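You operate a simulated robot arm through the tools that you are given. There is no shell and no other tool. Be economical: measure what you need, move in short steps, check, and stop when the job is done.

Carry out the task below with a simulated robot arm. There is one attempt and no reset: what you move stays moved.

JOB
Herd the floating cheeses to the yellow mark with the white divider; lift out the ball and the knot cheese.
Fine: both go into the small stand's basket, the other two stay in the water, the divider goes back to the blue mark.

Only the result counts: the job must be done as asked and must still hold three seconds after the hand-in. Knocking over, shifting, dropping, spilling or breaking anything else fails it.

ROBOT AND FRAMES
A 6-joint arm with a two-finger parallel gripper, fixed in place. Base frame: the origin is at the foot of the arm, x ahead of it, y to its left, z up; the work surface is at about z = 0.38. Units: m, rad, N and s.
With the tool pointing down near the work surface it reaches from about 0.1 to 0.52 m from the base axis. Its first joint turns from -1.152 to 1.152 rad. Payload 2.9 kg.
The tool frame sits at the grasp point between the pads (the TCP): z along the fingers, y along the line on which they close. The tips reach 0.03 m beyond it. The gripper opens to 0.11 m. The fingers are 0.02 m wide and 0.01 m thick; the gripper's body (0.048 by 0.112 m) begins 0.055 m behind the TCP.
Orientation is told as [roll, pitch, yaw] about the base's x, y, z axes, in that order, counted from this pose: with the fingers straight down and closing along the base's y, the tool's x points along the base's -x, its y along +y and its z along -z.

CONTROLS
- The arm moves only by the tool play_rows. Its argument "deltas" is a list of rows, each a list of 6 numbers: the shift along the tool's x, y, z in m, then the turn, a rotation vector about the tool's x, y, z in degrees. In form: [[dx, dy, dz, ax, ay, az], ...]. A call has 1 to 12 rows; each row shifts and turns the commanded pose from where the row before left it, along the tool's axes as they then stand. "grip" is the finger opening in m, from 0 to 0.11, set as the call begins (left out, the last holds). A row lasts 0.2 s, in which the tool goes at most 0.05 m and 0.15 rad; a call with a longer step from one row to the next is refused whole, and so is a gripper value outside its range. A pose out of reach is approached as far as the arm can. The call stops where the force on the tool passes 90 N (or 10 N more than at its start, if that is more) or the arm is blocked; 0.2 s more then pass. The fingers move at their own pace (about 0.108 m/s each) and stop on an object; they squeeze with about 23 N. The grip force told is the motor's: it shows also when the fingers shut on nothing. Time passes only in rows, and 0.2 s behind the last, so rows that do not move let the fingers close. The reply holds the time, the measured pose of the TCP, the force on the tool along the base axes, the opening and the grip force, in the units named above and with some noise, with the torque about the TCP (base axes, N m) and any sound that the robot's microphone picked up.
- Cameras (640 x 400 px; columns grow to the right, rows downward): "scene" is fixed at [0.0665, 0.4436, 1.3583]; the picture's right is [-0.77, -0.64, 0.00], its down [-0.51, 0.62, -0.60] and it looks along [0.38, -0.46, -0.80] (base axes); focal length 315 px, centre (320, 200). "wrist" rides on the gripper at [0.072, 0.017, -0.103] in the tool frame; the picture's right is [-0.23, 0.97, 0.00], its down [-0.76, -0.18, -0.62] and it looks along [-0.61, -0.14, 0.78] (tool axes); focal length 222 px, centre (320, 200).
- capture(camera): a new picture of that camera. The clock stands still meanwhile.
- probe_pixels(camera, pixels): for up to 12 pixels [column, row] of the newest picture of that camera ("zoom" is the newest enlarged one), the place [x, y, z] in the base frame of the surface seen there, good to about 0.002 m. The clock stands still meanwhile.
- enlarge(camera, box): a new picture of the part [left, top, right, bottom] of that camera's present view, enlarged. The clock stands still meanwhile.
- sign_off(): hands the job in; it is judged then, once.

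Work in short steps. Measure before you move; look again where a grasp or a placing could have gone wrong, and mend it. You have 80 turns and 34 pictures in all, those below and enlarged ones among them. Open the gripper and draw the arm clear of the work before you hand the job in, unless the task says otherwise; then end with one line.

The tools are called after "Call:" as a command line: name --pt "numbers of a row" for each row, then --argument value for the rest, lists and objects as JSON in quotes. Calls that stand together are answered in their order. play_rows: Moves the arm, as the interface text tells. Its arguments: {"type":"object","properties":{"deltas":{"type":"array","items":{"type":"array","items":{"type":"number"}}},"grip":{"type":"number"}},"required":["deltas"]} The other tools are called the same way: capture (camera) takes a picture; probe_pixels (camera, pixels) gives the place of the surface under pixels of a picture; enlarge (camera, box) takes an enlarged picture of a part of a camera's view; sign_off () hands the job in.

At the start:

```text
t: 0.0
tcp_pos: [0.4153, 0.1827, 0.8407]
tool_rot: [0.0, 0.001, -0.001]
ft_force: [0.2, -0.6, -0.7]
ft_torque: [-0.02, 0.01, 0.03]
finger_gap: 0.11
finger_force: 0.1
```

scene: 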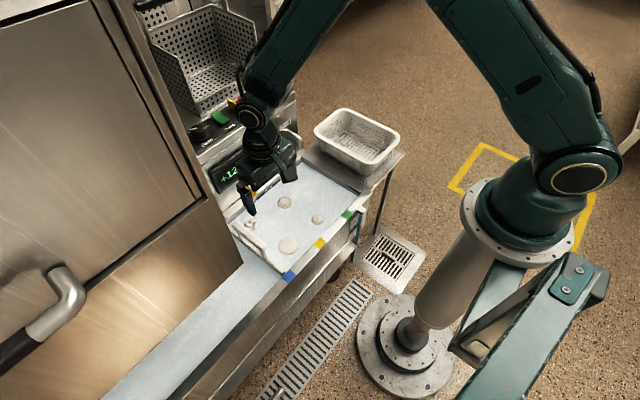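
wrist: 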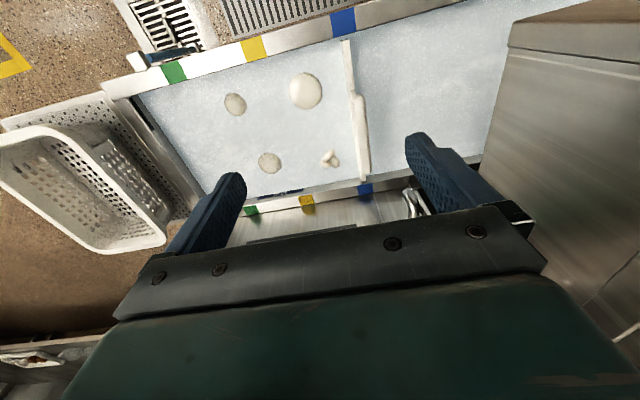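

The wrist picture shows the divider at the blue mark (column ~355) with four cheeses to its left. I enlarge both views to measure them.

Call:
enlarge --camera "wrist" --box '[90, 0, 480, 244]'

Call:
enlarge --camera "scene" --box '[190, 90, 430, 290]'

Call:
probe_pixels --camera "wrist" --pixels '[[235, 104], [306, 90], [270, 163], [330, 158], [346, 50], [357, 110], [364, 175], [343, 20], [254, 47], [307, 202], [174, 71], [365, 190]]'

```text
1.64 times, centred on (285, 122) of wrist
```

zoom: 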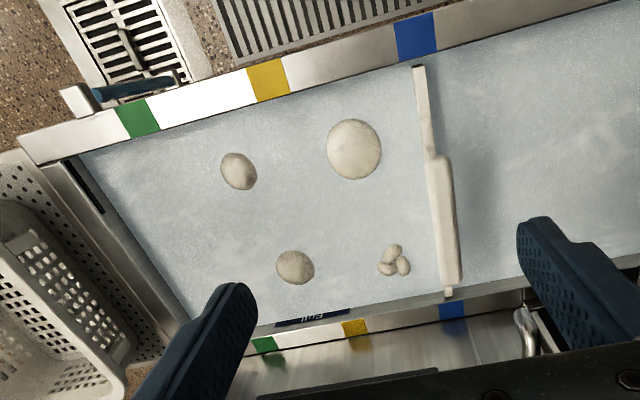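

```text
2.00 times, centred on (310, 190) of scene
```

zoom: 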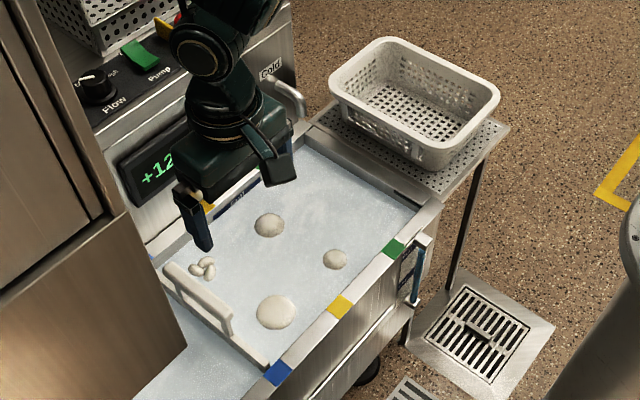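

```text
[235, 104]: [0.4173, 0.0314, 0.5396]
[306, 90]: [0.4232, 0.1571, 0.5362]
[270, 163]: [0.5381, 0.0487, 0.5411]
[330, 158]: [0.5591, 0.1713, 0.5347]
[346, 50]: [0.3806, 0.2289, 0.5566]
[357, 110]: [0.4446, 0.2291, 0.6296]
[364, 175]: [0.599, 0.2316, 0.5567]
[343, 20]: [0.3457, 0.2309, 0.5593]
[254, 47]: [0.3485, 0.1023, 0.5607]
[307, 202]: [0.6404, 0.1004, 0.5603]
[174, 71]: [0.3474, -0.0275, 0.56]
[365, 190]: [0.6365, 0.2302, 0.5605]
```

The divider plate lies at y≈0.23, rims z≈0.56, yellow mark y≈0.10, knot at wrist (330,158). I look closer at the cheeses and the divider, and measure the basket.

Call:
enlarge --camera "wrist" --box '[200, 50, 392, 215]'

Call:
probe_pixels --camera "scene" --pixels '[[317, 132], [396, 149], [368, 172], [346, 109], [365, 141], [350, 155], [402, 155], [345, 145], [283, 202], [317, 219], [288, 246], [360, 188]]'

Call:
probe_pixels --camera "wrist" --pixels '[[352, 95], [356, 93], [361, 100], [362, 110], [366, 140], [369, 175], [361, 178], [352, 98], [347, 80], [352, 80], [363, 182], [366, 165]]'

```text
2.42 times, centred on (296, 132) of wrist
```

zoom: 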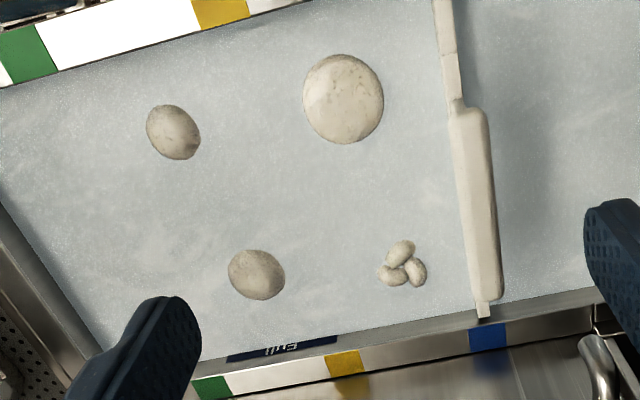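

```text
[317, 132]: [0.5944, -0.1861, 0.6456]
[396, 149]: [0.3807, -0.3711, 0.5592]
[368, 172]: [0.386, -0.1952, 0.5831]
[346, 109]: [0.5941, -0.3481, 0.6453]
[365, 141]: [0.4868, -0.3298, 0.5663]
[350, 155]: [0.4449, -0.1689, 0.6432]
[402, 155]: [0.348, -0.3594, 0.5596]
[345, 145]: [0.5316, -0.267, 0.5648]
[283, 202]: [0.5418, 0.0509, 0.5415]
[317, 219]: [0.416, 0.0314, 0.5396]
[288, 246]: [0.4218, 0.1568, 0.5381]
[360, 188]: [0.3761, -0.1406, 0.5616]
```

```text
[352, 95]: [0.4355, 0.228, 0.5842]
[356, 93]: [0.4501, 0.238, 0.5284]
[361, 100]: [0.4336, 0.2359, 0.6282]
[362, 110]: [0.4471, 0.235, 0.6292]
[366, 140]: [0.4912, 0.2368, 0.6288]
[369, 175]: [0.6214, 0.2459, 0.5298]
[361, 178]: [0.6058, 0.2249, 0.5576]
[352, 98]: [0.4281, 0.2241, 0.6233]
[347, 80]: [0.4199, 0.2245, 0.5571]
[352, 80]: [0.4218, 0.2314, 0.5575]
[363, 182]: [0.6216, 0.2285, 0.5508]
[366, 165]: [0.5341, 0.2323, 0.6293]
```

The divider's handle spans x≈0.425–0.545 at y≈0.23, top z≈0.629. I probe the cabinet and back panel for clearance before going down.

Call:
probe_pixels --camera "wrist" --pixels '[[508, 45], [490, 110], [560, 40], [560, 100], [412, 205], [380, 215], [545, 160], [340, 225]]'

Call:
probe_pixels --camera "scene" --pixels '[[210, 205], [242, 268], [225, 177], [225, 200], [240, 220], [298, 143], [315, 130], [400, 132], [312, 140], [385, 160], [367, 120], [330, 150]]'

```text
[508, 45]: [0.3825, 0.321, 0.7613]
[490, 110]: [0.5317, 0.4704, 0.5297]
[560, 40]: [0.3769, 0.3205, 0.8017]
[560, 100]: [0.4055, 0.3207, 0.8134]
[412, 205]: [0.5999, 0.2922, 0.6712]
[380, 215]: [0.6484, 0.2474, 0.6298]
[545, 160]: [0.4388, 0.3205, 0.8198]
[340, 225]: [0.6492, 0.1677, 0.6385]
```

```text
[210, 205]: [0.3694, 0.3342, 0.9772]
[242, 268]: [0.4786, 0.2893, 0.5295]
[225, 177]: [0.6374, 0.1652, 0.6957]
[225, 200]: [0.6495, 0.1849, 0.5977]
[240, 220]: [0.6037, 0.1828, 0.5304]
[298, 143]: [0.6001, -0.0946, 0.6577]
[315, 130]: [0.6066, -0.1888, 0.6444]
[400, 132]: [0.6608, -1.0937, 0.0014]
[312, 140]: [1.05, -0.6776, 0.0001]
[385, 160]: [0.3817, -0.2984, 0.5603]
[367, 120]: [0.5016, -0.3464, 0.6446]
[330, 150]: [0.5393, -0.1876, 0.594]
```

Clearances are fine (hood wall y≈0.32). I move above the divider handle at about (0.475, 0.23), staying high first.

Call:
play_rows --pt "-0.015 0.012 0.035 0 0 0" --pt "-0.015 0.012 0.035 0 0 0" --pt "-0.015 0.012 0.035 0 0 0" --pt "-0.015 0.0115 0.035 0 0 0" --pt "0 0 0 0 0 0" --grip 0.07

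Call:
capture --camera "wrist"

```text
t: 1.2
tcp_pos: [0.4767, 0.2285, 0.6993]
tool_rot: [0.0, -0.001, 0.0]
ft_force: [0.3, 0.0, -0.1]
ft_torque: [-0.02, -0.02, 0.02]
finger_gap: 0.07
finger_force: 0.1
```

```text
28 pictures are left
```

wrist: 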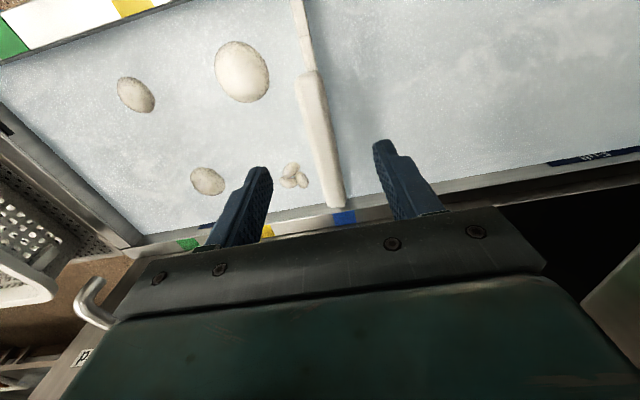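

The handle now runs from (312,72) to (338,206), between the open fingers. I probe its ends and sides for an exact centre.

Call:
probe_pixels --camera "wrist" --pixels '[[313, 78], [325, 130], [338, 195], [340, 203], [308, 120], [317, 80], [333, 150], [303, 40], [240, 72], [136, 95], [207, 181], [293, 175]]'

Call:
enlarge --camera "wrist" --box '[90, 20, 370, 230]'

```text
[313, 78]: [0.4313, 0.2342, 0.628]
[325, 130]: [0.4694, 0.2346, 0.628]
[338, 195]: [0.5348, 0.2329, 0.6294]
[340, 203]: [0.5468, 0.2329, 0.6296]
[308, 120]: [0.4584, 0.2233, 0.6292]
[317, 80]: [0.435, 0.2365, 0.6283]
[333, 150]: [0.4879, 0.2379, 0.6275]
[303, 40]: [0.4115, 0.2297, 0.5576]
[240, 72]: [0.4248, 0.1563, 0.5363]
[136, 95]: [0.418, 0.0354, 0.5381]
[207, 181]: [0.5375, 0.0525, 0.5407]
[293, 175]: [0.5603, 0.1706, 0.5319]
```

```text
1.90 times, centred on (230, 125) of wrist
```

zoom: 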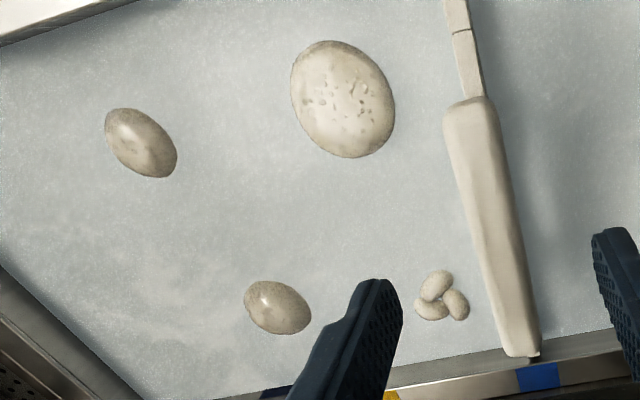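

The handle's centre is about (0.487, 0.2305). I go straight down to z≈0.603 with a slight x shift, then close.

Call:
play_rows --pt "-0.002 0 0.03 0 0 0" --pt "-0.002 0 0.03 0 0 0" --pt "-0.002 0 0.025 0 0 0" --pt "0 0 0.012 0 0 0" --pt "0 0 0 0 0 0"

Call:
play_rows --pt "0 0 0 0 0 0" --pt "0 0 0 0 0 0" --pt "0 0 0 0 0 0" --grip 0.0

```text
t: 2.4
tcp_pos: [0.4801, 0.2308, 0.6023]
tool_rot: [0.001, 0.001, -0.002]
ft_force: [-0.4, 0.4, -0.8]
ft_torque: [0.0, 0.01, -0.02]
finger_gap: 0.0703
finger_force: 0.1
```

```text
t: 3.2
tcp_pos: [0.4793, 0.2301, 0.6035]
tool_rot: [-0.001, -0.001, 0.001]
ft_force: [1.2, 0.8, 0.3]
ft_torque: [0.05, 0.0, 0.01]
finger_gap: 0.0221
finger_force: 22.7
```

The handle is gripped (gap 0.022). I slide it gently 0.02 m toward the yellow mark to feel the resistance.

Call:
play_rows --pt "0 -0.005 0 0 0 0" --pt "0 -0.007 0 0 0 0" --pt "0 -0.008 0 0 0 0" --pt "0 0 0 0 0 0"

```text
t: 4.2
tcp_pos: [0.4783, 0.2094, 0.6026]
tool_rot: [0.0, 0.002, 0.001]
ft_force: [0.9, -0.1, -0.5]
ft_torque: [-0.02, 0.05, 0.02]
finger_gap: 0.0216
finger_force: 24.0
```

The force is small. I check that the divider follows.

Call:
capture --camera "wrist"

```text
26 pictures are left
```

wrist: 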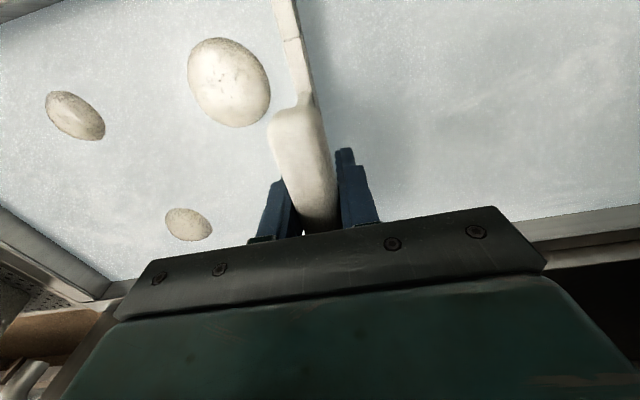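

The divider follows. I continue slowly to the yellow mark, y≈0.101.

Call:
play_rows --pt "0 -0.007 0 0 0 0" --pt "0 -0.009 0 0 0 0" --pt "0 -0.01 0 0 0 0" --pt "0 -0.01 0 0 0 0" --pt "0 -0.01 0 0 0 0" --pt "0 -0.01 0 0 0 0" --pt "0 0 0 0 0 0"

Call:
play_rows --pt "0 -0.01 0 0 0 0" --pt "0 -0.01 0 0 0 0" --pt "0 -0.01 0 0 0 0" --pt "0 -0.01 0 0 0 0" --pt "0 -0.008 0 0 0 0" --pt "0 -0.005 0 0 0 0" --pt "0 0 0 0 0 0"

Call:
enlarge --camera "scene" --box '[190, 90, 430, 290]'

Call:
probe_pixels --camera "zoom" --pixels '[[340, 305], [393, 248]]'

```text
t: 5.8
tcp_pos: [0.481, 0.1538, 0.6039]
tool_rot: [0.0, -0.001, 0.0]
ft_force: [0.4, -0.5, -0.3]
ft_torque: [-0.04, 0.04, 0.04]
finger_gap: 0.0217
finger_force: 22.8
```

```text
t: 7.4
tcp_pos: [0.4801, 0.1009, 0.603]
tool_rot: [0.001, 0.0, 0.001]
ft_force: [0.3, 0.5, 0.2]
ft_torque: [-0.02, 0.08, -0.03]
finger_gap: 0.0219
finger_force: 22.9
```

```text
2.00 times, centred on (310, 190) of scene
```

zoom: 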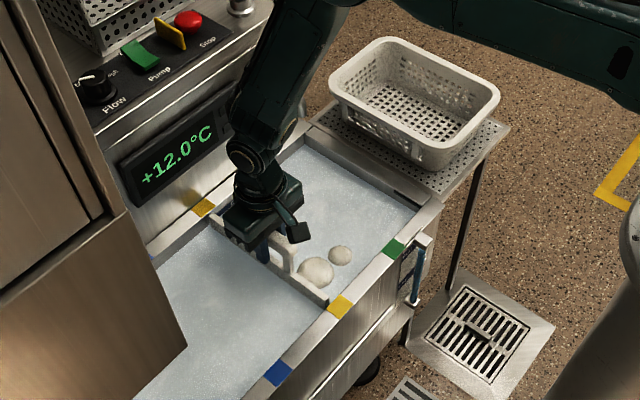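

```text
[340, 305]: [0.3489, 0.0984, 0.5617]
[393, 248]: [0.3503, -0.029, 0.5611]
```

The divider stands at the yellow mark. I release it and rise straight up, then look.

Call:
play_rows --pt "0 0 0 0 0 0" --pt "0 0 0 0 0 0" --pt "0 0 -0.02 0 0 0" --pt "0 0 -0.035 0 0 0" --pt "0 0 -0.04 0 0 0" --pt "0 0 -0.04 0 0 0" --pt "0.01 -0.03 -0.02 0 0 0" --pt "0.01 -0.03 0 0 0 0" --pt "0 0 0 0 0 0" --grip 0.07

Call:
capture --camera "wrist"

```text
t: 9.4
tcp_pos: [0.4625, 0.0389, 0.7593]
tool_rot: [0.0, 0.0, 0.001]
ft_force: [-0.1, -0.4, 0.0]
ft_torque: [0.0, 0.02, -0.04]
finger_gap: 0.0699
finger_force: 0.0
```

```text
24 pictures are left
```

wrist: 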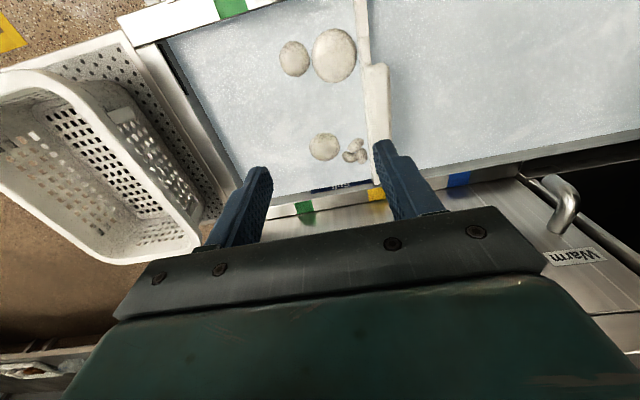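

Call:
enlarge --camera "wrist" --box '[230, 20, 410, 190]'

Call:
probe_pixels --camera "wrist" --pixels '[[294, 59], [334, 55], [324, 147], [354, 151], [350, 155], [360, 156], [356, 145], [377, 110], [362, 30], [338, 147], [280, 58], [309, 58]]'

```text
2.35 times, centred on (320, 105) of wrist
```

zoom: 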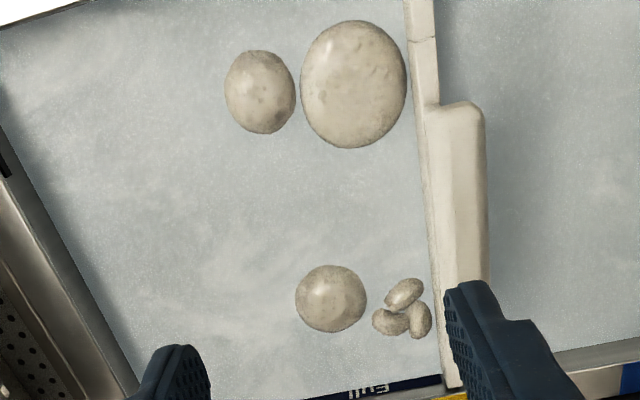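

```text
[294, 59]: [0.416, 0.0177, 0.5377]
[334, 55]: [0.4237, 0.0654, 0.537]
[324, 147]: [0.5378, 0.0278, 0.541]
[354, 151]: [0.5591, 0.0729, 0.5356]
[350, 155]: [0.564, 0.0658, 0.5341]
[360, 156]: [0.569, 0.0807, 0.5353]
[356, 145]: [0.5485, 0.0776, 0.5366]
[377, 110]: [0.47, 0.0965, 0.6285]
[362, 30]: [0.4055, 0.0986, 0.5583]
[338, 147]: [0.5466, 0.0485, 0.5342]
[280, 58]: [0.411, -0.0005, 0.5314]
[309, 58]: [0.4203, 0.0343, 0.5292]
```

The knot is at (354,151) near (0.559, 0.073); the ball is either the one at (294,59) or at (324,147). I compare them in close enlargements from the scene camera.

Call:
enlarge --camera "wrist" --box '[275, 30, 363, 85]'

Call:
enlarge --camera "wrist" --box '[295, 120, 375, 170]'

Call:
probe_pixels --camera "wrist" --pixels '[[294, 42], [294, 48], [294, 54], [294, 65], [294, 73], [285, 59], [303, 59], [324, 135], [324, 140], [324, 154], [314, 147], [332, 147]]'

```text
7.27 times, centred on (319, 58) of wrist
```

zoom: 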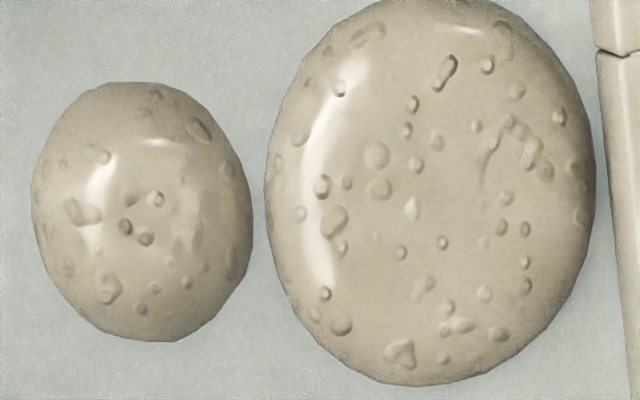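

```text
8.00 times, centred on (335, 145) of wrist
```

zoom: 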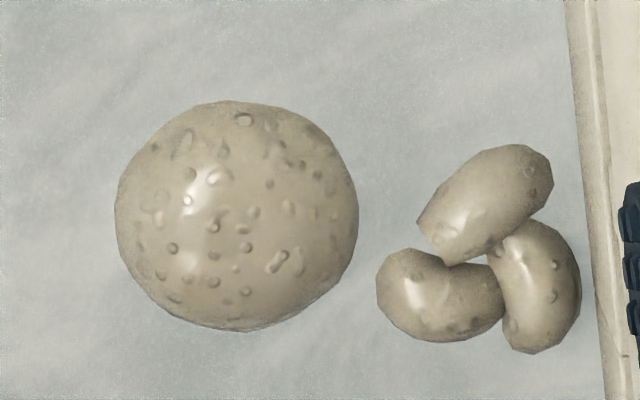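

```text
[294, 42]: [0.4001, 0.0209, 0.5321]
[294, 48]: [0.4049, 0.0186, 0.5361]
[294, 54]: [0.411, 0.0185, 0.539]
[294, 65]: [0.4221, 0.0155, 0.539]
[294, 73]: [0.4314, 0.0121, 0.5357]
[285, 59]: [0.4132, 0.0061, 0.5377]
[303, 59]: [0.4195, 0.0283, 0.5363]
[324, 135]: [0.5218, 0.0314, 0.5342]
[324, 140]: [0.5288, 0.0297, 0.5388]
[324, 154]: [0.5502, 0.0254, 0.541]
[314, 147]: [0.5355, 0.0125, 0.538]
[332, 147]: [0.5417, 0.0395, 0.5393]
```

The (324,147) cheese looks round; the (294,59) one is a bit irregular. I check them from the scene camera's oblique view.

Call:
enlarge --camera "scene" --box '[260, 180, 340, 240]'

```text
6.67 times, centred on (300, 210) of scene
```

zoom: 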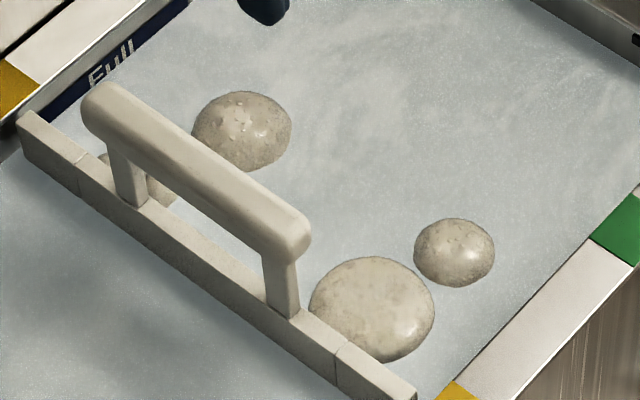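

Both look round-ish, so I back off and lower the wrist camera for a nearer, lower look at both cheeses.

Call:
play_rows --pt "0.044 -0.003 0.03 0 0 0" --pt "0.044 -0.003 0.02 0 0 0" --pt "0.044 -0.003 0.03 0 0 0" --pt "0 0 0.03 0 0 0" --pt "0 0 0 0 0 0"

Call:
enlarge --camera "wrist" --box '[220, 60, 420, 210]'

```text
refused: row 1 steps farther than a row can; nothing moved
```

```text
2.67 times, centred on (320, 135) of wrist
```

zoom: 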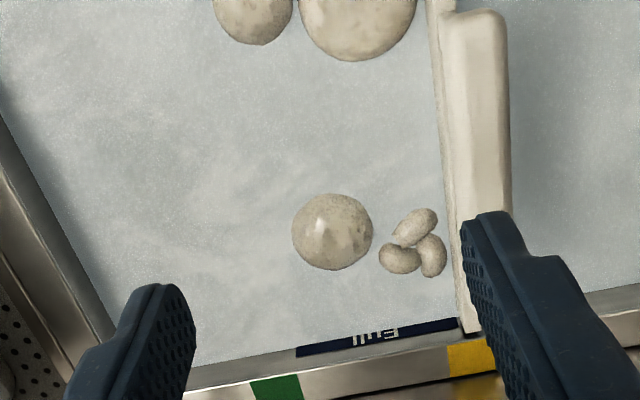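

The step exceeded 0.05 m, so the move was refused; I repeat it in smaller steps.

Call:
play_rows --pt "0.03 -0.002 0.024 0 0 0" --pt "0.03 -0.002 0.024 0 0 0" --pt "0.03 -0.002 0.024 0 0 0" --pt "0.03 -0.002 0.024 0 0 0" --pt "0.012 0 0.024 0 0 0" --pt "0 0 0 0 0 0"

Call:
capture --camera "wrist"

```text
t: 10.8
tcp_pos: [0.3289, 0.0329, 0.638]
tool_rot: [0.0, -0.001, 0.0]
ft_force: [-0.7, -0.4, 0.6]
ft_torque: [0.01, -0.02, -0.03]
finger_gap: 0.07
finger_force: 0.0
```

```text
18 pictures are left
```

wrist: 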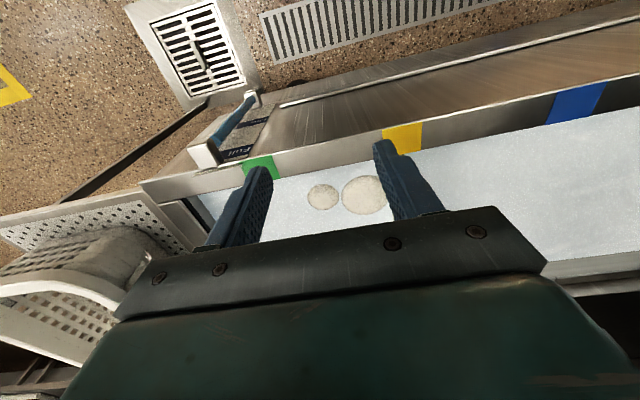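

The camera is mounted upside-down, so farther things lie lower in the picture; A is at (323,196). I enlarge it.

Call:
enlarge --camera "wrist" --box '[290, 165, 400, 225]'

Call:
probe_pixels --camera "zoom" --pixels '[[190, 180], [190, 120], [190, 150], [190, 210], [190, 240], [120, 180], [150, 180], [230, 180], [265, 180], [400, 180], [430, 120], [430, 240]]'

```text
5.82 times, centred on (345, 195) of wrist
```

zoom: 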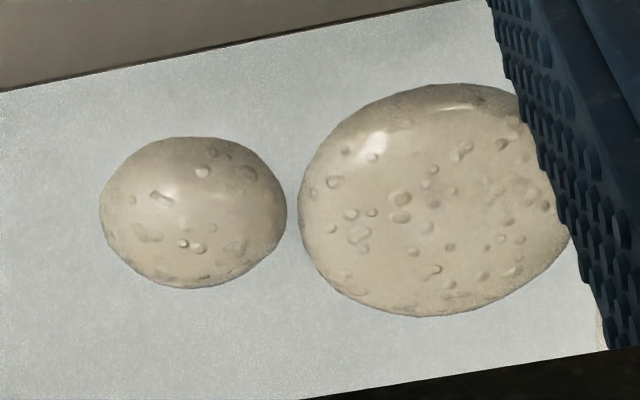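

```text
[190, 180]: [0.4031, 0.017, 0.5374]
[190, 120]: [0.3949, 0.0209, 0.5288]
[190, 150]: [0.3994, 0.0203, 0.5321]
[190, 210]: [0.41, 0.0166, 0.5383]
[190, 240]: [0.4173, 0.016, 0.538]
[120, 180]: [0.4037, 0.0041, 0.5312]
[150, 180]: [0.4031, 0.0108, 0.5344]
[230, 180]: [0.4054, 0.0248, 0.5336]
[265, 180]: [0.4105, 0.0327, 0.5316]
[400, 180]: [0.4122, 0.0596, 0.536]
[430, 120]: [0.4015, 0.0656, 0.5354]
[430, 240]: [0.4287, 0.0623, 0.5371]
```

The cheese at wrist-view A (0.417, 0.018) is low and flattish; C at (0.539, 0.028) fits a sphere best (R≈0.025). I'll try C first and check its form once lifted; to stay clear of knot and handle I close along x, so I turn the tool to yaw +90° while rising.

Call:
play_rows --pt "0 0 -0.012 0 0 -8.2" --pt "0 0 -0.012 0 0 -8.2" --pt "0 0 -0.012 0 0 -8.2" --pt "0 0 -0.012 0 0 -8.2" --pt "0 0 -0.012 0 0 -8.2" --pt "0 0 -0.012 0 0 -8.2" --pt "0 0 -0.012 0 0 -8.2" --pt "0 0 -0.012 0 0 -8.2" --pt "0 0 -0.012 0 0 -8.2" --pt "0 0 -0.012 0 0 -8.2" --pt "0 0 0 0 0 -8.0" --grip 0.08

```text
t: 13.2
tcp_pos: [0.3292, 0.0338, 0.7596]
tool_rot: [0.0, -0.001, 1.573]
ft_force: [0.1, 0.1, -0.7]
ft_torque: [0.0, -0.01, 0.01]
finger_gap: 0.0799
finger_force: 0.2
```

The tool is at yaw 90°. I move over C (0.535, 0.028) at z≈0.66 and look.

Call:
play_rows --pt "0.001 -0.0412 0.01 0 0 0" --pt "0.001 -0.0412 0.02 0 0 0" --pt "0.001 -0.0412 0.02 0 0 0" --pt "0.001 -0.0412 0.02 0 0 0" --pt "0.001 -0.0412 0.02 0 0 0" --pt "0 0 0.01 0 0 0" --pt "0 0 0 0 0 0"

Call:
capture --camera "wrist"

```text
t: 14.8
tcp_pos: [0.535, 0.0279, 0.6612]
tool_rot: [0.001, 0.001, 1.572]
ft_force: [0.1, -0.9, -0.2]
ft_torque: [-0.06, 0.0, 0.0]
finger_gap: 0.0799
finger_force: 0.1
```

```text
16 pictures are left
```

wrist: 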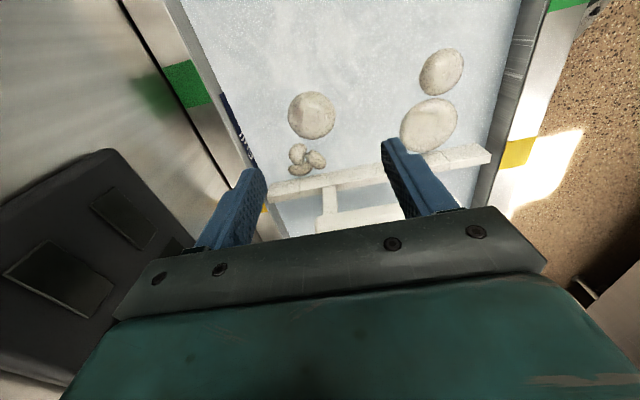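

I see C at (312,115), knot at (305,158), the divider at (330,187), and a display box at left. I probe them.

Call:
probe_pixels --camera "wrist" --pixels '[[312, 115], [295, 115], [328, 115], [310, 135], [310, 95], [298, 153], [315, 160], [300, 168], [330, 178], [330, 190], [105, 155], [195, 240]]'

Call:
enlarge --camera "wrist" --box '[250, 70, 410, 190]'

```text
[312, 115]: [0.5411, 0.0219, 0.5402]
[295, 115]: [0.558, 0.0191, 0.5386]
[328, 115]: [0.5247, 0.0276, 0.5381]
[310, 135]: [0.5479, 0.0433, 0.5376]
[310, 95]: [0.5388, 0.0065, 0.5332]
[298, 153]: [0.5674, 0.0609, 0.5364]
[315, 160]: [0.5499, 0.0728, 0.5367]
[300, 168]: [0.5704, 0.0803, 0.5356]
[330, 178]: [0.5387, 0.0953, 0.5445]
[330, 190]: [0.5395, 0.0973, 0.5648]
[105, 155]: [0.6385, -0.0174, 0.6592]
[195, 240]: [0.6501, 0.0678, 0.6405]
```

```text
3.33 times, centred on (330, 130) of wrist
```

zoom: 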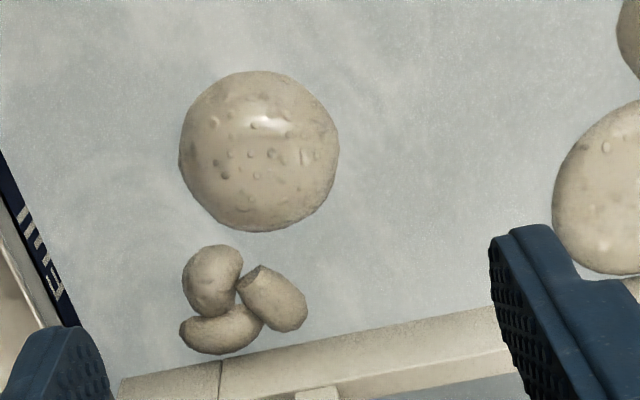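

C is centred at about (0.541, 0.026). I descend to z≈0.518 with fingers open 0.08 straddling it along x.

Call:
play_rows --pt "0.002 -0.006 0.03 0 0 0" --pt "0 0 0.03 0 0 0" --pt "0 0 0.02 0 0 0" --pt "0 0 0.015 0 0 0" --pt "0 0 0.015 0 0 0" --pt "0 0 0.015 0 0 0" --pt "0 0 0.01 0 0 0" --pt "0 0 0.008 0 0 0" --pt "0 0 0 0 0 0"

Call:
enlarge --camera "wrist" --box '[200, 60, 440, 230]'

```text
t: 16.8
tcp_pos: [0.5417, 0.0264, 0.516]
tool_rot: [-0.001, -0.001, 1.57]
ft_force: [-0.6, -0.3, 0.8]
ft_torque: [0.0, 0.0, 0.01]
finger_gap: 0.08
finger_force: 0.1
```

```text
2.35 times, centred on (320, 145) of wrist
```

zoom: 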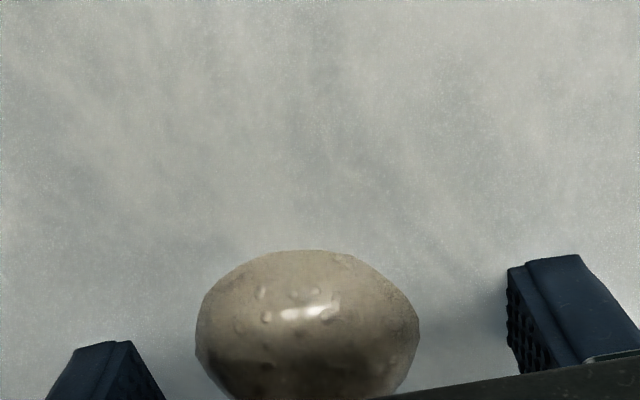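

C lies between the fingers. I close on it.

Call:
play_rows --pt "0 0 0 0 0 0" --pt "0 0 0 0 0 0" --pt "0 0 0 0 0 0" --grip 0.0

```text
t: 17.6
tcp_pos: [0.5419, 0.0267, 0.5162]
tool_rot: [0.0, 0.001, 1.571]
ft_force: [0.6, 0.1, 0.5]
ft_torque: [-0.04, 0.0, -0.01]
finger_gap: 0.0538
finger_force: 22.8
```

Held at a 0.054 gap. I lift slowly above the water and look.

Call:
play_rows --pt "0 0 -0.008 0 0 0" --pt "0 0 -0.012 0 0 0" --pt "0 0 -0.02 0 0 0" --pt "0 0 -0.03 0 0 0" --pt "0 0 -0.03 0 0 0" --pt "0 0 -0.03 0 0 0" --pt "0 0 -0.03 0 0 0" --pt "0 0 0 0 0 0" --pt "0 0 0 0 0 0"

Call:
enlarge --camera "scene" --box '[220, 130, 340, 230]'

Call:
capture --camera "wrist"

```text
t: 19.6
tcp_pos: [0.5416, 0.0235, 0.6781]
tool_rot: [0.0, 0.001, 1.571]
ft_force: [0.1, 0.1, -0.1]
ft_torque: [0.03, -0.05, -0.01]
finger_gap: 0.0541
finger_force: 22.8
```

```text
4.00 times, centred on (280, 180) of scene
```

zoom: 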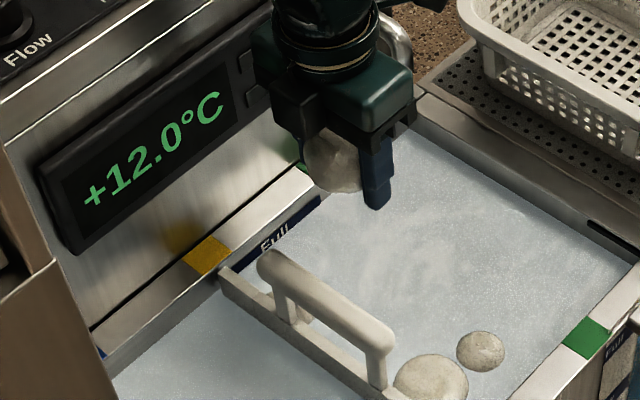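

```text
12 pictures are left
```

wrist: 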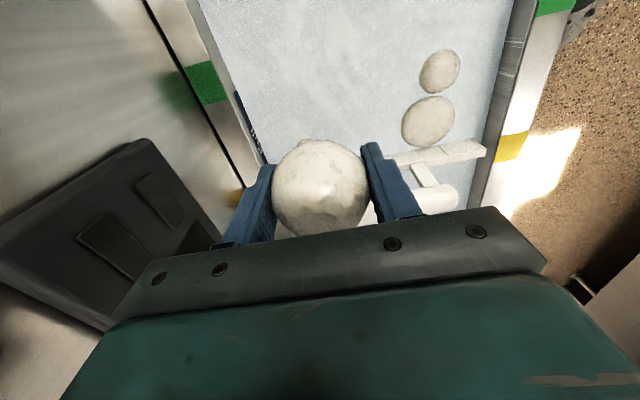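

The held cheese shows a small bump at (303,143); I enlarge to see whether it is a ball or has a neck.

Call:
enlarge --camera "wrist" --box '[250, 125, 390, 245]'

Call:
probe_pixels --camera "wrist" --pixels '[[302, 143], [320, 150], [300, 160], [320, 180], [340, 160], [320, 205], [285, 180], [352, 180]]'

```text
3.33 times, centred on (320, 185) of wrist
```

zoom: 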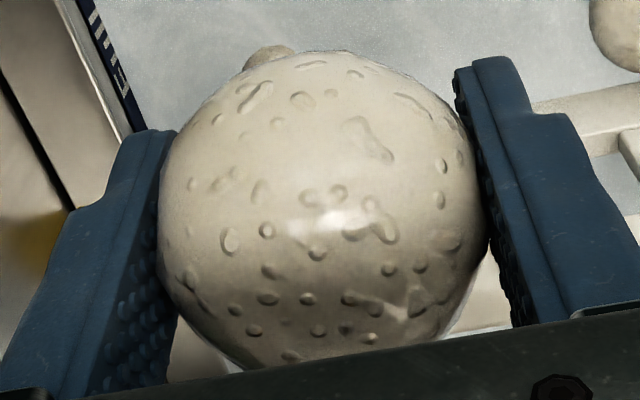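

```text
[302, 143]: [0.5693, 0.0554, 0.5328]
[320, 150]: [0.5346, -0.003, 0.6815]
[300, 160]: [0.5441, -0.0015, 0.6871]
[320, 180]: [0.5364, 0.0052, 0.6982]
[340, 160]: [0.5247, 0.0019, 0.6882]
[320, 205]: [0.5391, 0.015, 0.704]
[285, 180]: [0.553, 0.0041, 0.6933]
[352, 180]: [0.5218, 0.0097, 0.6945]
```

The bump is the knot behind it; C appears spherical (R≈0.026). One closer scene look at its underside, to exclude a pear shape.

Call:
enlarge --camera "scene" --box '[285, 150, 325, 190]'

```text
10.00 times, centred on (305, 170) of scene
```

zoom: 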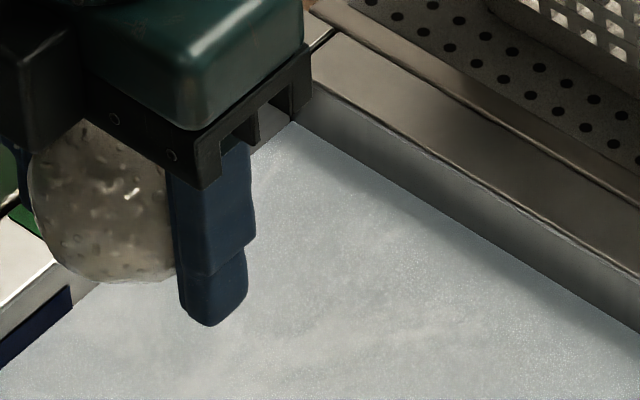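

The underside is round without a neck: it is the ball. I raise it, pull back to x≈0.47 (clear of the tap), and carry it across to above the basket.

Call:
play_rows --pt "0 0.02 -0.025 0 0 0" --pt "0 0.03 -0.03 0 0 0" --pt "0.02 0.02 -0.01 0 0 0" --pt "0.035 0 0 0 0 0" --pt "0.04 0 0 0 0 0" --pt "0.04 0 0 0 0 0" --pt "0.04 0 0 0 0 0" --pt "0.04 0 0 0 0 0" --pt "0.035 0 0 0 0 0" --pt "0.025 0 0 0 0 0" --pt "0.0085 0 0 0 0 0" --pt "0 0 0 0 0 0"

Call:
capture --camera "scene"

Call:
probe_pixels --camera "scene" --pixels '[[317, 131], [341, 108], [400, 134], [361, 166], [376, 120], [318, 138], [395, 145], [335, 152]]'

```text
t: 22.2
tcp_pos: [0.468, -0.2598, 0.7388]
tool_rot: [0.0, 0.001, 1.571]
ft_force: [0.1, -0.7, -1.6]
ft_torque: [-0.02, -0.02, 0.0]
finger_gap: 0.0541
finger_force: 22.7
```

```text
9 pictures are left
```

scene: 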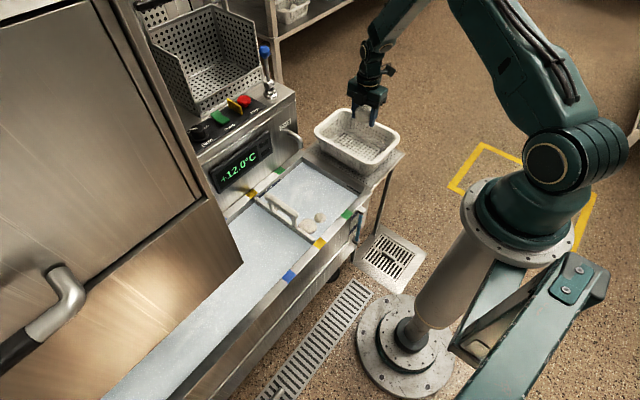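

```text
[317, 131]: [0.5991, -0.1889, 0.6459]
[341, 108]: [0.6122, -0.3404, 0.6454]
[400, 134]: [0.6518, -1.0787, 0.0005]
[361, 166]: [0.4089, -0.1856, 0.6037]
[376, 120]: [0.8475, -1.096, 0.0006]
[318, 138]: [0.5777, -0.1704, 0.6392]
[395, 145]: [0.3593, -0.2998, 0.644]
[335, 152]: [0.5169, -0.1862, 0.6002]
```

The TCP is over the basket's middle (x 0.36–0.61, y -0.17…-0.35). I lower to z≈0.60, just above the floor.

Call:
play_rows --pt "0 0 0.03 0 0 0" --pt "0 0 0.035 0 0 0" --pt "0 0 0.03 0 0 0" --pt "0 0 0.02 0 0 0" --pt "0 0 0.015 0 0 0" --pt "0 0 0.008 0 0 0" --pt "0 0 0 0 0 0"

```text
t: 23.8
tcp_pos: [0.471, -0.258, 0.6022]
tool_rot: [0.0, 0.0, 1.572]
ft_force: [0.4, 0.5, -0.9]
ft_torque: [-0.05, -0.02, 0.01]
finger_gap: 0.0538
finger_force: 22.3
```

I lower 3 mm more and open gently, then rise straight up.

Call:
play_rows --pt "0 0 0.003 0 0 0" --pt "0 0 0 0 0 0"

Call:
play_rows --pt "0 0 0 0 0 0" --pt "0 0 0 0 0 0" --pt "0 0 -0.02 0 0 0" --pt "0 0 -0.03 0 0 0" --pt "0 0 -0.035 0 0 0" --pt "0 0 -0.035 0 0 0" --pt "0 0 -0.03 0 0 0" --pt "0 0 0 0 0 0" --grip 0.075

Call:
capture --camera "wrist"

```text
t: 24.4
tcp_pos: [0.4711, -0.2575, 0.6002]
tool_rot: [0.0, 0.0, 1.571]
ft_force: [-0.3, 0.0, -0.9]
ft_torque: [-0.01, 0.01, 0.0]
finger_gap: 0.0541
finger_force: 23.3
```

```text
t: 26.2
tcp_pos: [0.469, -0.2548, 0.7492]
tool_rot: [-0.001, -0.002, 1.571]
ft_force: [-0.3, -0.2, 0.1]
ft_torque: [-0.02, 0.01, -0.03]
finger_gap: 0.0752
finger_force: 0.0
```

```text
8 pictures are left
```

wrist: 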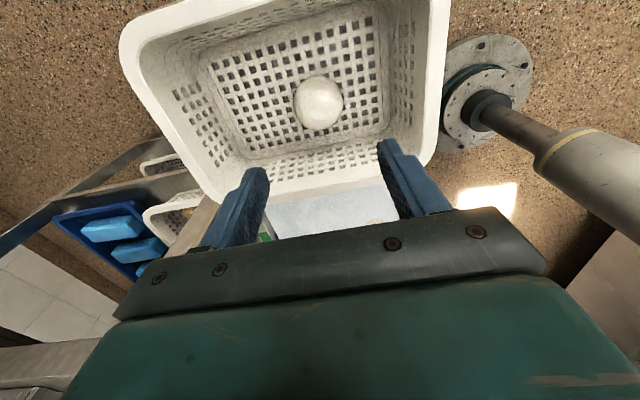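

The ball sits in the basket at (318,103). I probe it, then go back over the tank by the same path to view the knot.

Call:
probe_pixels --camera "wrist" --pixels '[[318, 103], [300, 60], [250, 110], [360, 110]]'

Call:
play_rows --pt "-0.03 0 0 0 0 0" --pt "-0.04 0 0 0 0 0" --pt "-0.04 0 0 0 0 0" --pt "-0.04 0 0 0 0 0" --pt "-0.04 0 0 0 0 0" --pt "-0.04 0 0 0 0 0" --pt "-0.035 0 0 0 0 0" --pt "-0.025 -0.02 0.015 0 0 0" --pt "0 -0.03 0.03 0 0 0" --pt "0 -0.03 0.035 0 0 0" --pt "0 0 0 0 0 0"

Call:
capture --camera "wrist"

```text
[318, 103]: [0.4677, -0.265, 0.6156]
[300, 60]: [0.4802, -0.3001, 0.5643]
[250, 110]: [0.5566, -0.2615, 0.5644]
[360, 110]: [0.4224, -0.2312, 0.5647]
```

```text
t: 28.6
tcp_pos: [0.5525, 0.0348, 0.6688]
tool_rot: [0.0, 0.001, 1.571]
ft_force: [0.1, -0.1, -0.7]
ft_torque: [0.03, 0.0, 0.01]
finger_gap: 0.0748
finger_force: 0.0
```

```text
7 pictures are left
```

wrist: 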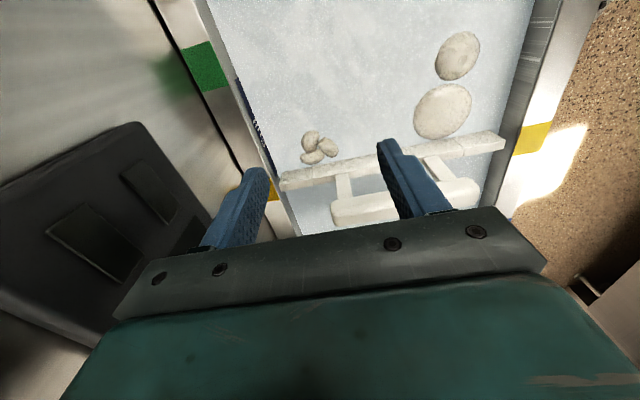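

Call:
probe_pixels --camera "wrist" --pixels '[[309, 139], [311, 156], [327, 147], [317, 148], [312, 131], [303, 158], [337, 150], [325, 167], [325, 172], [340, 210], [450, 100], [415, 120]]'

Call:
enlarge --camera "wrist" --box '[270, 110, 382, 180]'

```text
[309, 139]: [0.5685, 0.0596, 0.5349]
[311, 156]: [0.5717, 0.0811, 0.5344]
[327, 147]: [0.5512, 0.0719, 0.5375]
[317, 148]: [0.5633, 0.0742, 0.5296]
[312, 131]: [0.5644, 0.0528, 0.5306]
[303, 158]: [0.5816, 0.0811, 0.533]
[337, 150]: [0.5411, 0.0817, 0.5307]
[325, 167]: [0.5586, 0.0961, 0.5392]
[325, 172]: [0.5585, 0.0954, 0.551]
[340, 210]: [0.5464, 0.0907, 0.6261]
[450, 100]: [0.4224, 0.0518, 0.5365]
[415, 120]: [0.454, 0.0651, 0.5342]
```

```text
5.71 times, centred on (326, 145) of wrist
```

zoom: 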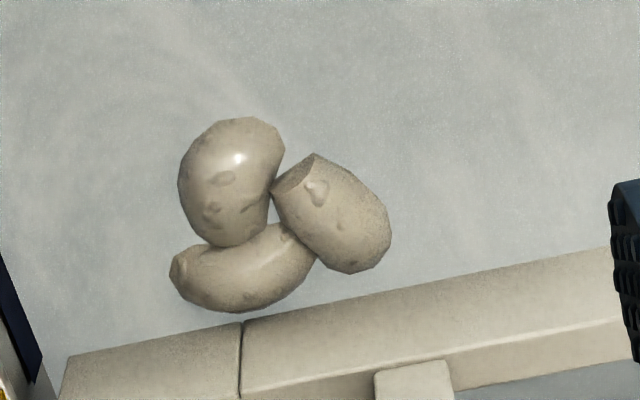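

The knot is centred at about (0.562, 0.070), with the plate at y≈0.095 and handle bar from y≈0.086. I move over it and tilt the tool 14° so the body leans away from the handle, then descend part way.

Call:
play_rows --pt "-0.0176 -0.0053 0 0 0 0" --pt "-0.0177 -0.0054 0 0 0 0" --pt "0 0 0 0 -7 0" --pt "0 0 0 0 -7 0" --pt "0.0073 0 0.0291 0 0 0" --pt "0.0073 0 0.0291 0 0 0" --pt "0.0048 0 0.0194 0 0 0" --pt "0 0 0 0 0 0"

Call:
capture --camera "wrist"

```text
t: 30.4
tcp_pos: [0.5645, 0.0671, 0.5922]
tool_rot: [0.0, -0.244, 1.571]
ft_force: [0.2, 0.1, -0.2]
ft_torque: [-0.04, 0.04, 0.0]
finger_gap: 0.0749
finger_force: 0.0
```

```text
5 pictures are left
```

wrist: 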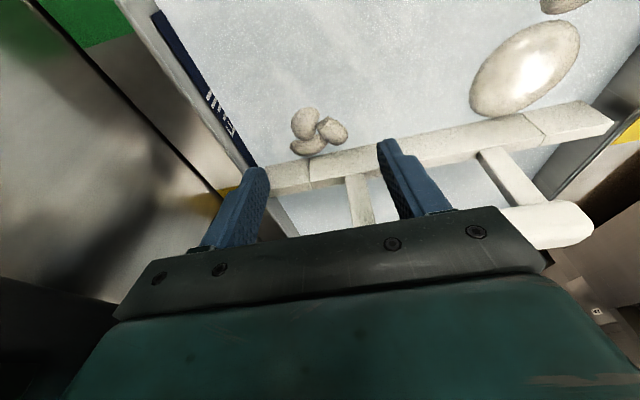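

Tilt is correct (fingertips toward +y). I probe the knot and divider again before the last descent.

Call:
probe_pixels --camera "wrist" --pixels '[[306, 119], [308, 147], [336, 130], [293, 122], [347, 132], [305, 109], [310, 153], [330, 158], [330, 165], [355, 185], [540, 240], [545, 210]]'

```text
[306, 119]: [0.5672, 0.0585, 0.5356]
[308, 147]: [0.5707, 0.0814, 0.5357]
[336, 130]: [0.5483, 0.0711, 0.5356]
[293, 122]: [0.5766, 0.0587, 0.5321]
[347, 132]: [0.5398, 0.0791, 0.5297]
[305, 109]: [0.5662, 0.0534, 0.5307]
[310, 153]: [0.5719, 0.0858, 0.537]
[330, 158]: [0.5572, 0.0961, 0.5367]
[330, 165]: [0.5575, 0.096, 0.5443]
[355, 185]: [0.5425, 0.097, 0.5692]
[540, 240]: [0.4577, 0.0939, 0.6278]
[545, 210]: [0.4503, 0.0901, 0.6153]
```

The knot stays between the finger planes (x 0.54–0.583). I descend to z≈0.518 slowly.

Call:
play_rows --pt "0.0036 0 0.0146 0 0 0" --pt "0.0036 0 0.0146 0 0 0" --pt "0.0036 0 0.0146 0 0 0" --pt "0.0036 0 0.0146 0 0 0" --pt "0.0029 0 0.0116 0 0 0" --pt "0 0 0 0 0 0"

Call:
play_rows --pt "0 0 0 0 0 0" --pt "0 0 0 0 0 0" --pt "0 0 0 0 0 0" --grip 0.0

```text
t: 31.2
tcp_pos: [0.5724, 0.0691, 0.5637]
tool_rot: [-0.015, -0.254, 1.587]
ft_force: [0.0, -1.5, 6.0]
ft_torque: [0.18, 0.14, 0.0]
finger_gap: 0.0752
finger_force: 0.0
stopped in row 3: the force on the tool passed its limit at 120 N (the readings are from after the stop); the commanded pose is now the measured one
```

```text
t: 32.0
tcp_pos: [0.5715, 0.068, 0.5632]
tool_rot: [-0.014, -0.255, 1.586]
ft_force: [2.8, -1.5, 11.7]
ft_torque: [0.38, 0.41, -0.01]
finger_gap: 0.0004
finger_force: 23.3
```

Contact at about (0.535, 0.10): the housing touched the handle bar, and the fingers shut on nothing. I rise straight up and check the divider.

Call:
play_rows --pt "-0.0036 0 -0.0146 0 0 0" --pt "-0.0073 0 -0.0291 0 0 0" --pt "-0.0073 0 -0.0291 0 0 0" --pt "0 0 0 0 0 0" --grip 0.0

Call:
enlarge --camera "scene" --box '[220, 140, 380, 270]'

Call:
probe_pixels --camera "scene" --pixels '[[312, 240], [300, 233], [270, 205], [262, 203], [298, 222], [260, 200]]'

```text
t: 33.0
tcp_pos: [0.5686, 0.067, 0.6358]
tool_rot: [-0.012, -0.252, 1.586]
ft_force: [1.1, 1.4, 0.4]
ft_torque: [0.0, 0.01, -0.03]
finger_gap: 0.0002
finger_force: 23.1
```

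```text
3.08 times, centred on (300, 205) of scene
```

zoom: 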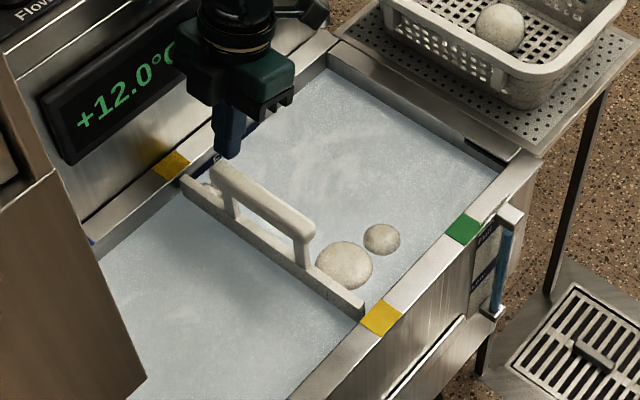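

```text
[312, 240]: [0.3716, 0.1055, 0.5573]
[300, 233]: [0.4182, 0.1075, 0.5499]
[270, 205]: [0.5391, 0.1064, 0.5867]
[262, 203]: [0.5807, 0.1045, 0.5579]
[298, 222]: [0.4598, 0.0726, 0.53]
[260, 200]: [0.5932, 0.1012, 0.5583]
```

The divider is still seated at the yellow mark and the knot floats at zoom (207,190) beside it. I'll shift the knot away with the divider: first rise, undo the tilt, and pull back.

Call:
play_rows --pt "-0.0087 0 -0.0339 0 0 0" --pt "-0.0087 0 -0.0339 0 0 0" --pt "-0.0087 0 -0.0339 0 0 0" --pt "0 0 0 -0.69 7.2 0" --pt "0 0 0 0 7.24 0" --pt "0 0.04 0 0 0 8.26" --pt "0 0 0 0 0 0" --grip 0.07

Call:
play_rows --pt "0 0 0 0 0 8.26" --pt "0 0 0 0 0 8.26" --pt "0 0 0 0 0 8.26" --pt "0 0 0 0 0 8.26" --pt "0 0 0 0 0 8.26" --pt "0 0 0 0 0 8.26" --pt "0 0 0 0 0 8.26" --pt "0 0 0 0 0 8.26" --pt "0 0 0 0 0 8.26" --pt "0 0 0 0 0 8.26" --pt "0 0 0 0 0 0"

```text
t: 34.6
tcp_pos: [0.5309, 0.0676, 0.7414]
tool_rot: [0.0, -0.002, 1.44]
ft_force: [-0.2, 0.2, -1.0]
ft_torque: [0.0, 0.01, -0.03]
finger_gap: 0.07
finger_force: 0.0
```

```text
t: 37.0
tcp_pos: [0.5277, 0.0679, 0.7441]
tool_rot: [0.001, -0.001, -0.002]
ft_force: [-0.2, 0.2, -0.5]
ft_torque: [-0.02, 0.02, 0.01]
finger_gap: 0.07
finger_force: 0.0
```

Yaw is back at 0. I move above the handle (0.485, 0.101) and descend to z≈0.603, then grip.

Call:
play_rows --pt "0.022 0.0165 0 0 0 0" --pt "0.0215 0.0165 0 0 0 0" --pt "0 0 0.03 0 0 0" --pt "0 0 0.04 0 0 0" --pt "0 0 0.035 0 0 0" --pt "0 0 0.025 0 0 0" --pt "0 0 0.01 0 0 0" --pt "0 0 0 0 0 0"

Call:
play_rows --pt "0 0 0 0 0 0" --pt "0 0 0 0 0 0" --pt "0 0 0 0 0 0" --grip 0.0

```text
t: 38.8
tcp_pos: [0.4843, 0.1007, 0.602]
tool_rot: [0.002, 0.001, -0.001]
ft_force: [0.1, 1.1, 0.0]
ft_torque: [0.0, 0.01, 0.02]
finger_gap: 0.0699
finger_force: 0.0
```

```text
t: 39.6
tcp_pos: [0.4843, 0.1003, 0.6023]
tool_rot: [0.001, 0.0, 0.001]
ft_force: [0.2, -0.4, -0.2]
ft_torque: [-0.04, -0.01, 0.07]
finger_gap: 0.022
finger_force: 22.8
```

Handle gripped (gap 0.022). I push 0.035 m past the mark and slowly return to the yellow mark, leaving the knot clear of the divider.

Call:
play_rows --pt "0 -0.005 0 0 0 0" --pt "0 -0.007 0 0 0 0" --pt "0 -0.007 0 0 0 0" --pt "0 -0.007 0 0 0 0" --pt "0 -0.005 0 0 0 0" --pt "0 -0.004 0 0 0 0" --pt "0 0 0 0 0 0"

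Call:
play_rows --pt "0 0.003 0 0 0 0" --pt "0 0.004 0 0 0 0" --pt "0 0.004 0 0 0 0" --pt "0 0.004 0 0 0 0" --pt "0 0.004 0 0 0 0" --pt "0 0.004 0 0 0 0" --pt "0 0.004 0 0 0 0" --pt "0 0.004 0 0 0 0" --pt "0 0.004 0 0 0 0" --pt "0 0 0 0 0 0"

```text
t: 41.2
tcp_pos: [0.485, 0.0655, 0.6027]
tool_rot: [0.002, -0.001, 0.002]
ft_force: [0.2, 0.2, -0.2]
ft_torque: [0.03, 0.08, 0.01]
finger_gap: 0.022
finger_force: 23.1
```

```text
t: 43.4
tcp_pos: [0.4846, 0.1006, 0.6016]
tool_rot: [0.001, 0.0, 0.0]
ft_force: [0.2, -0.2, 1.0]
ft_torque: [0.01, -0.09, -0.05]
finger_gap: 0.0218
finger_force: 23.3
```

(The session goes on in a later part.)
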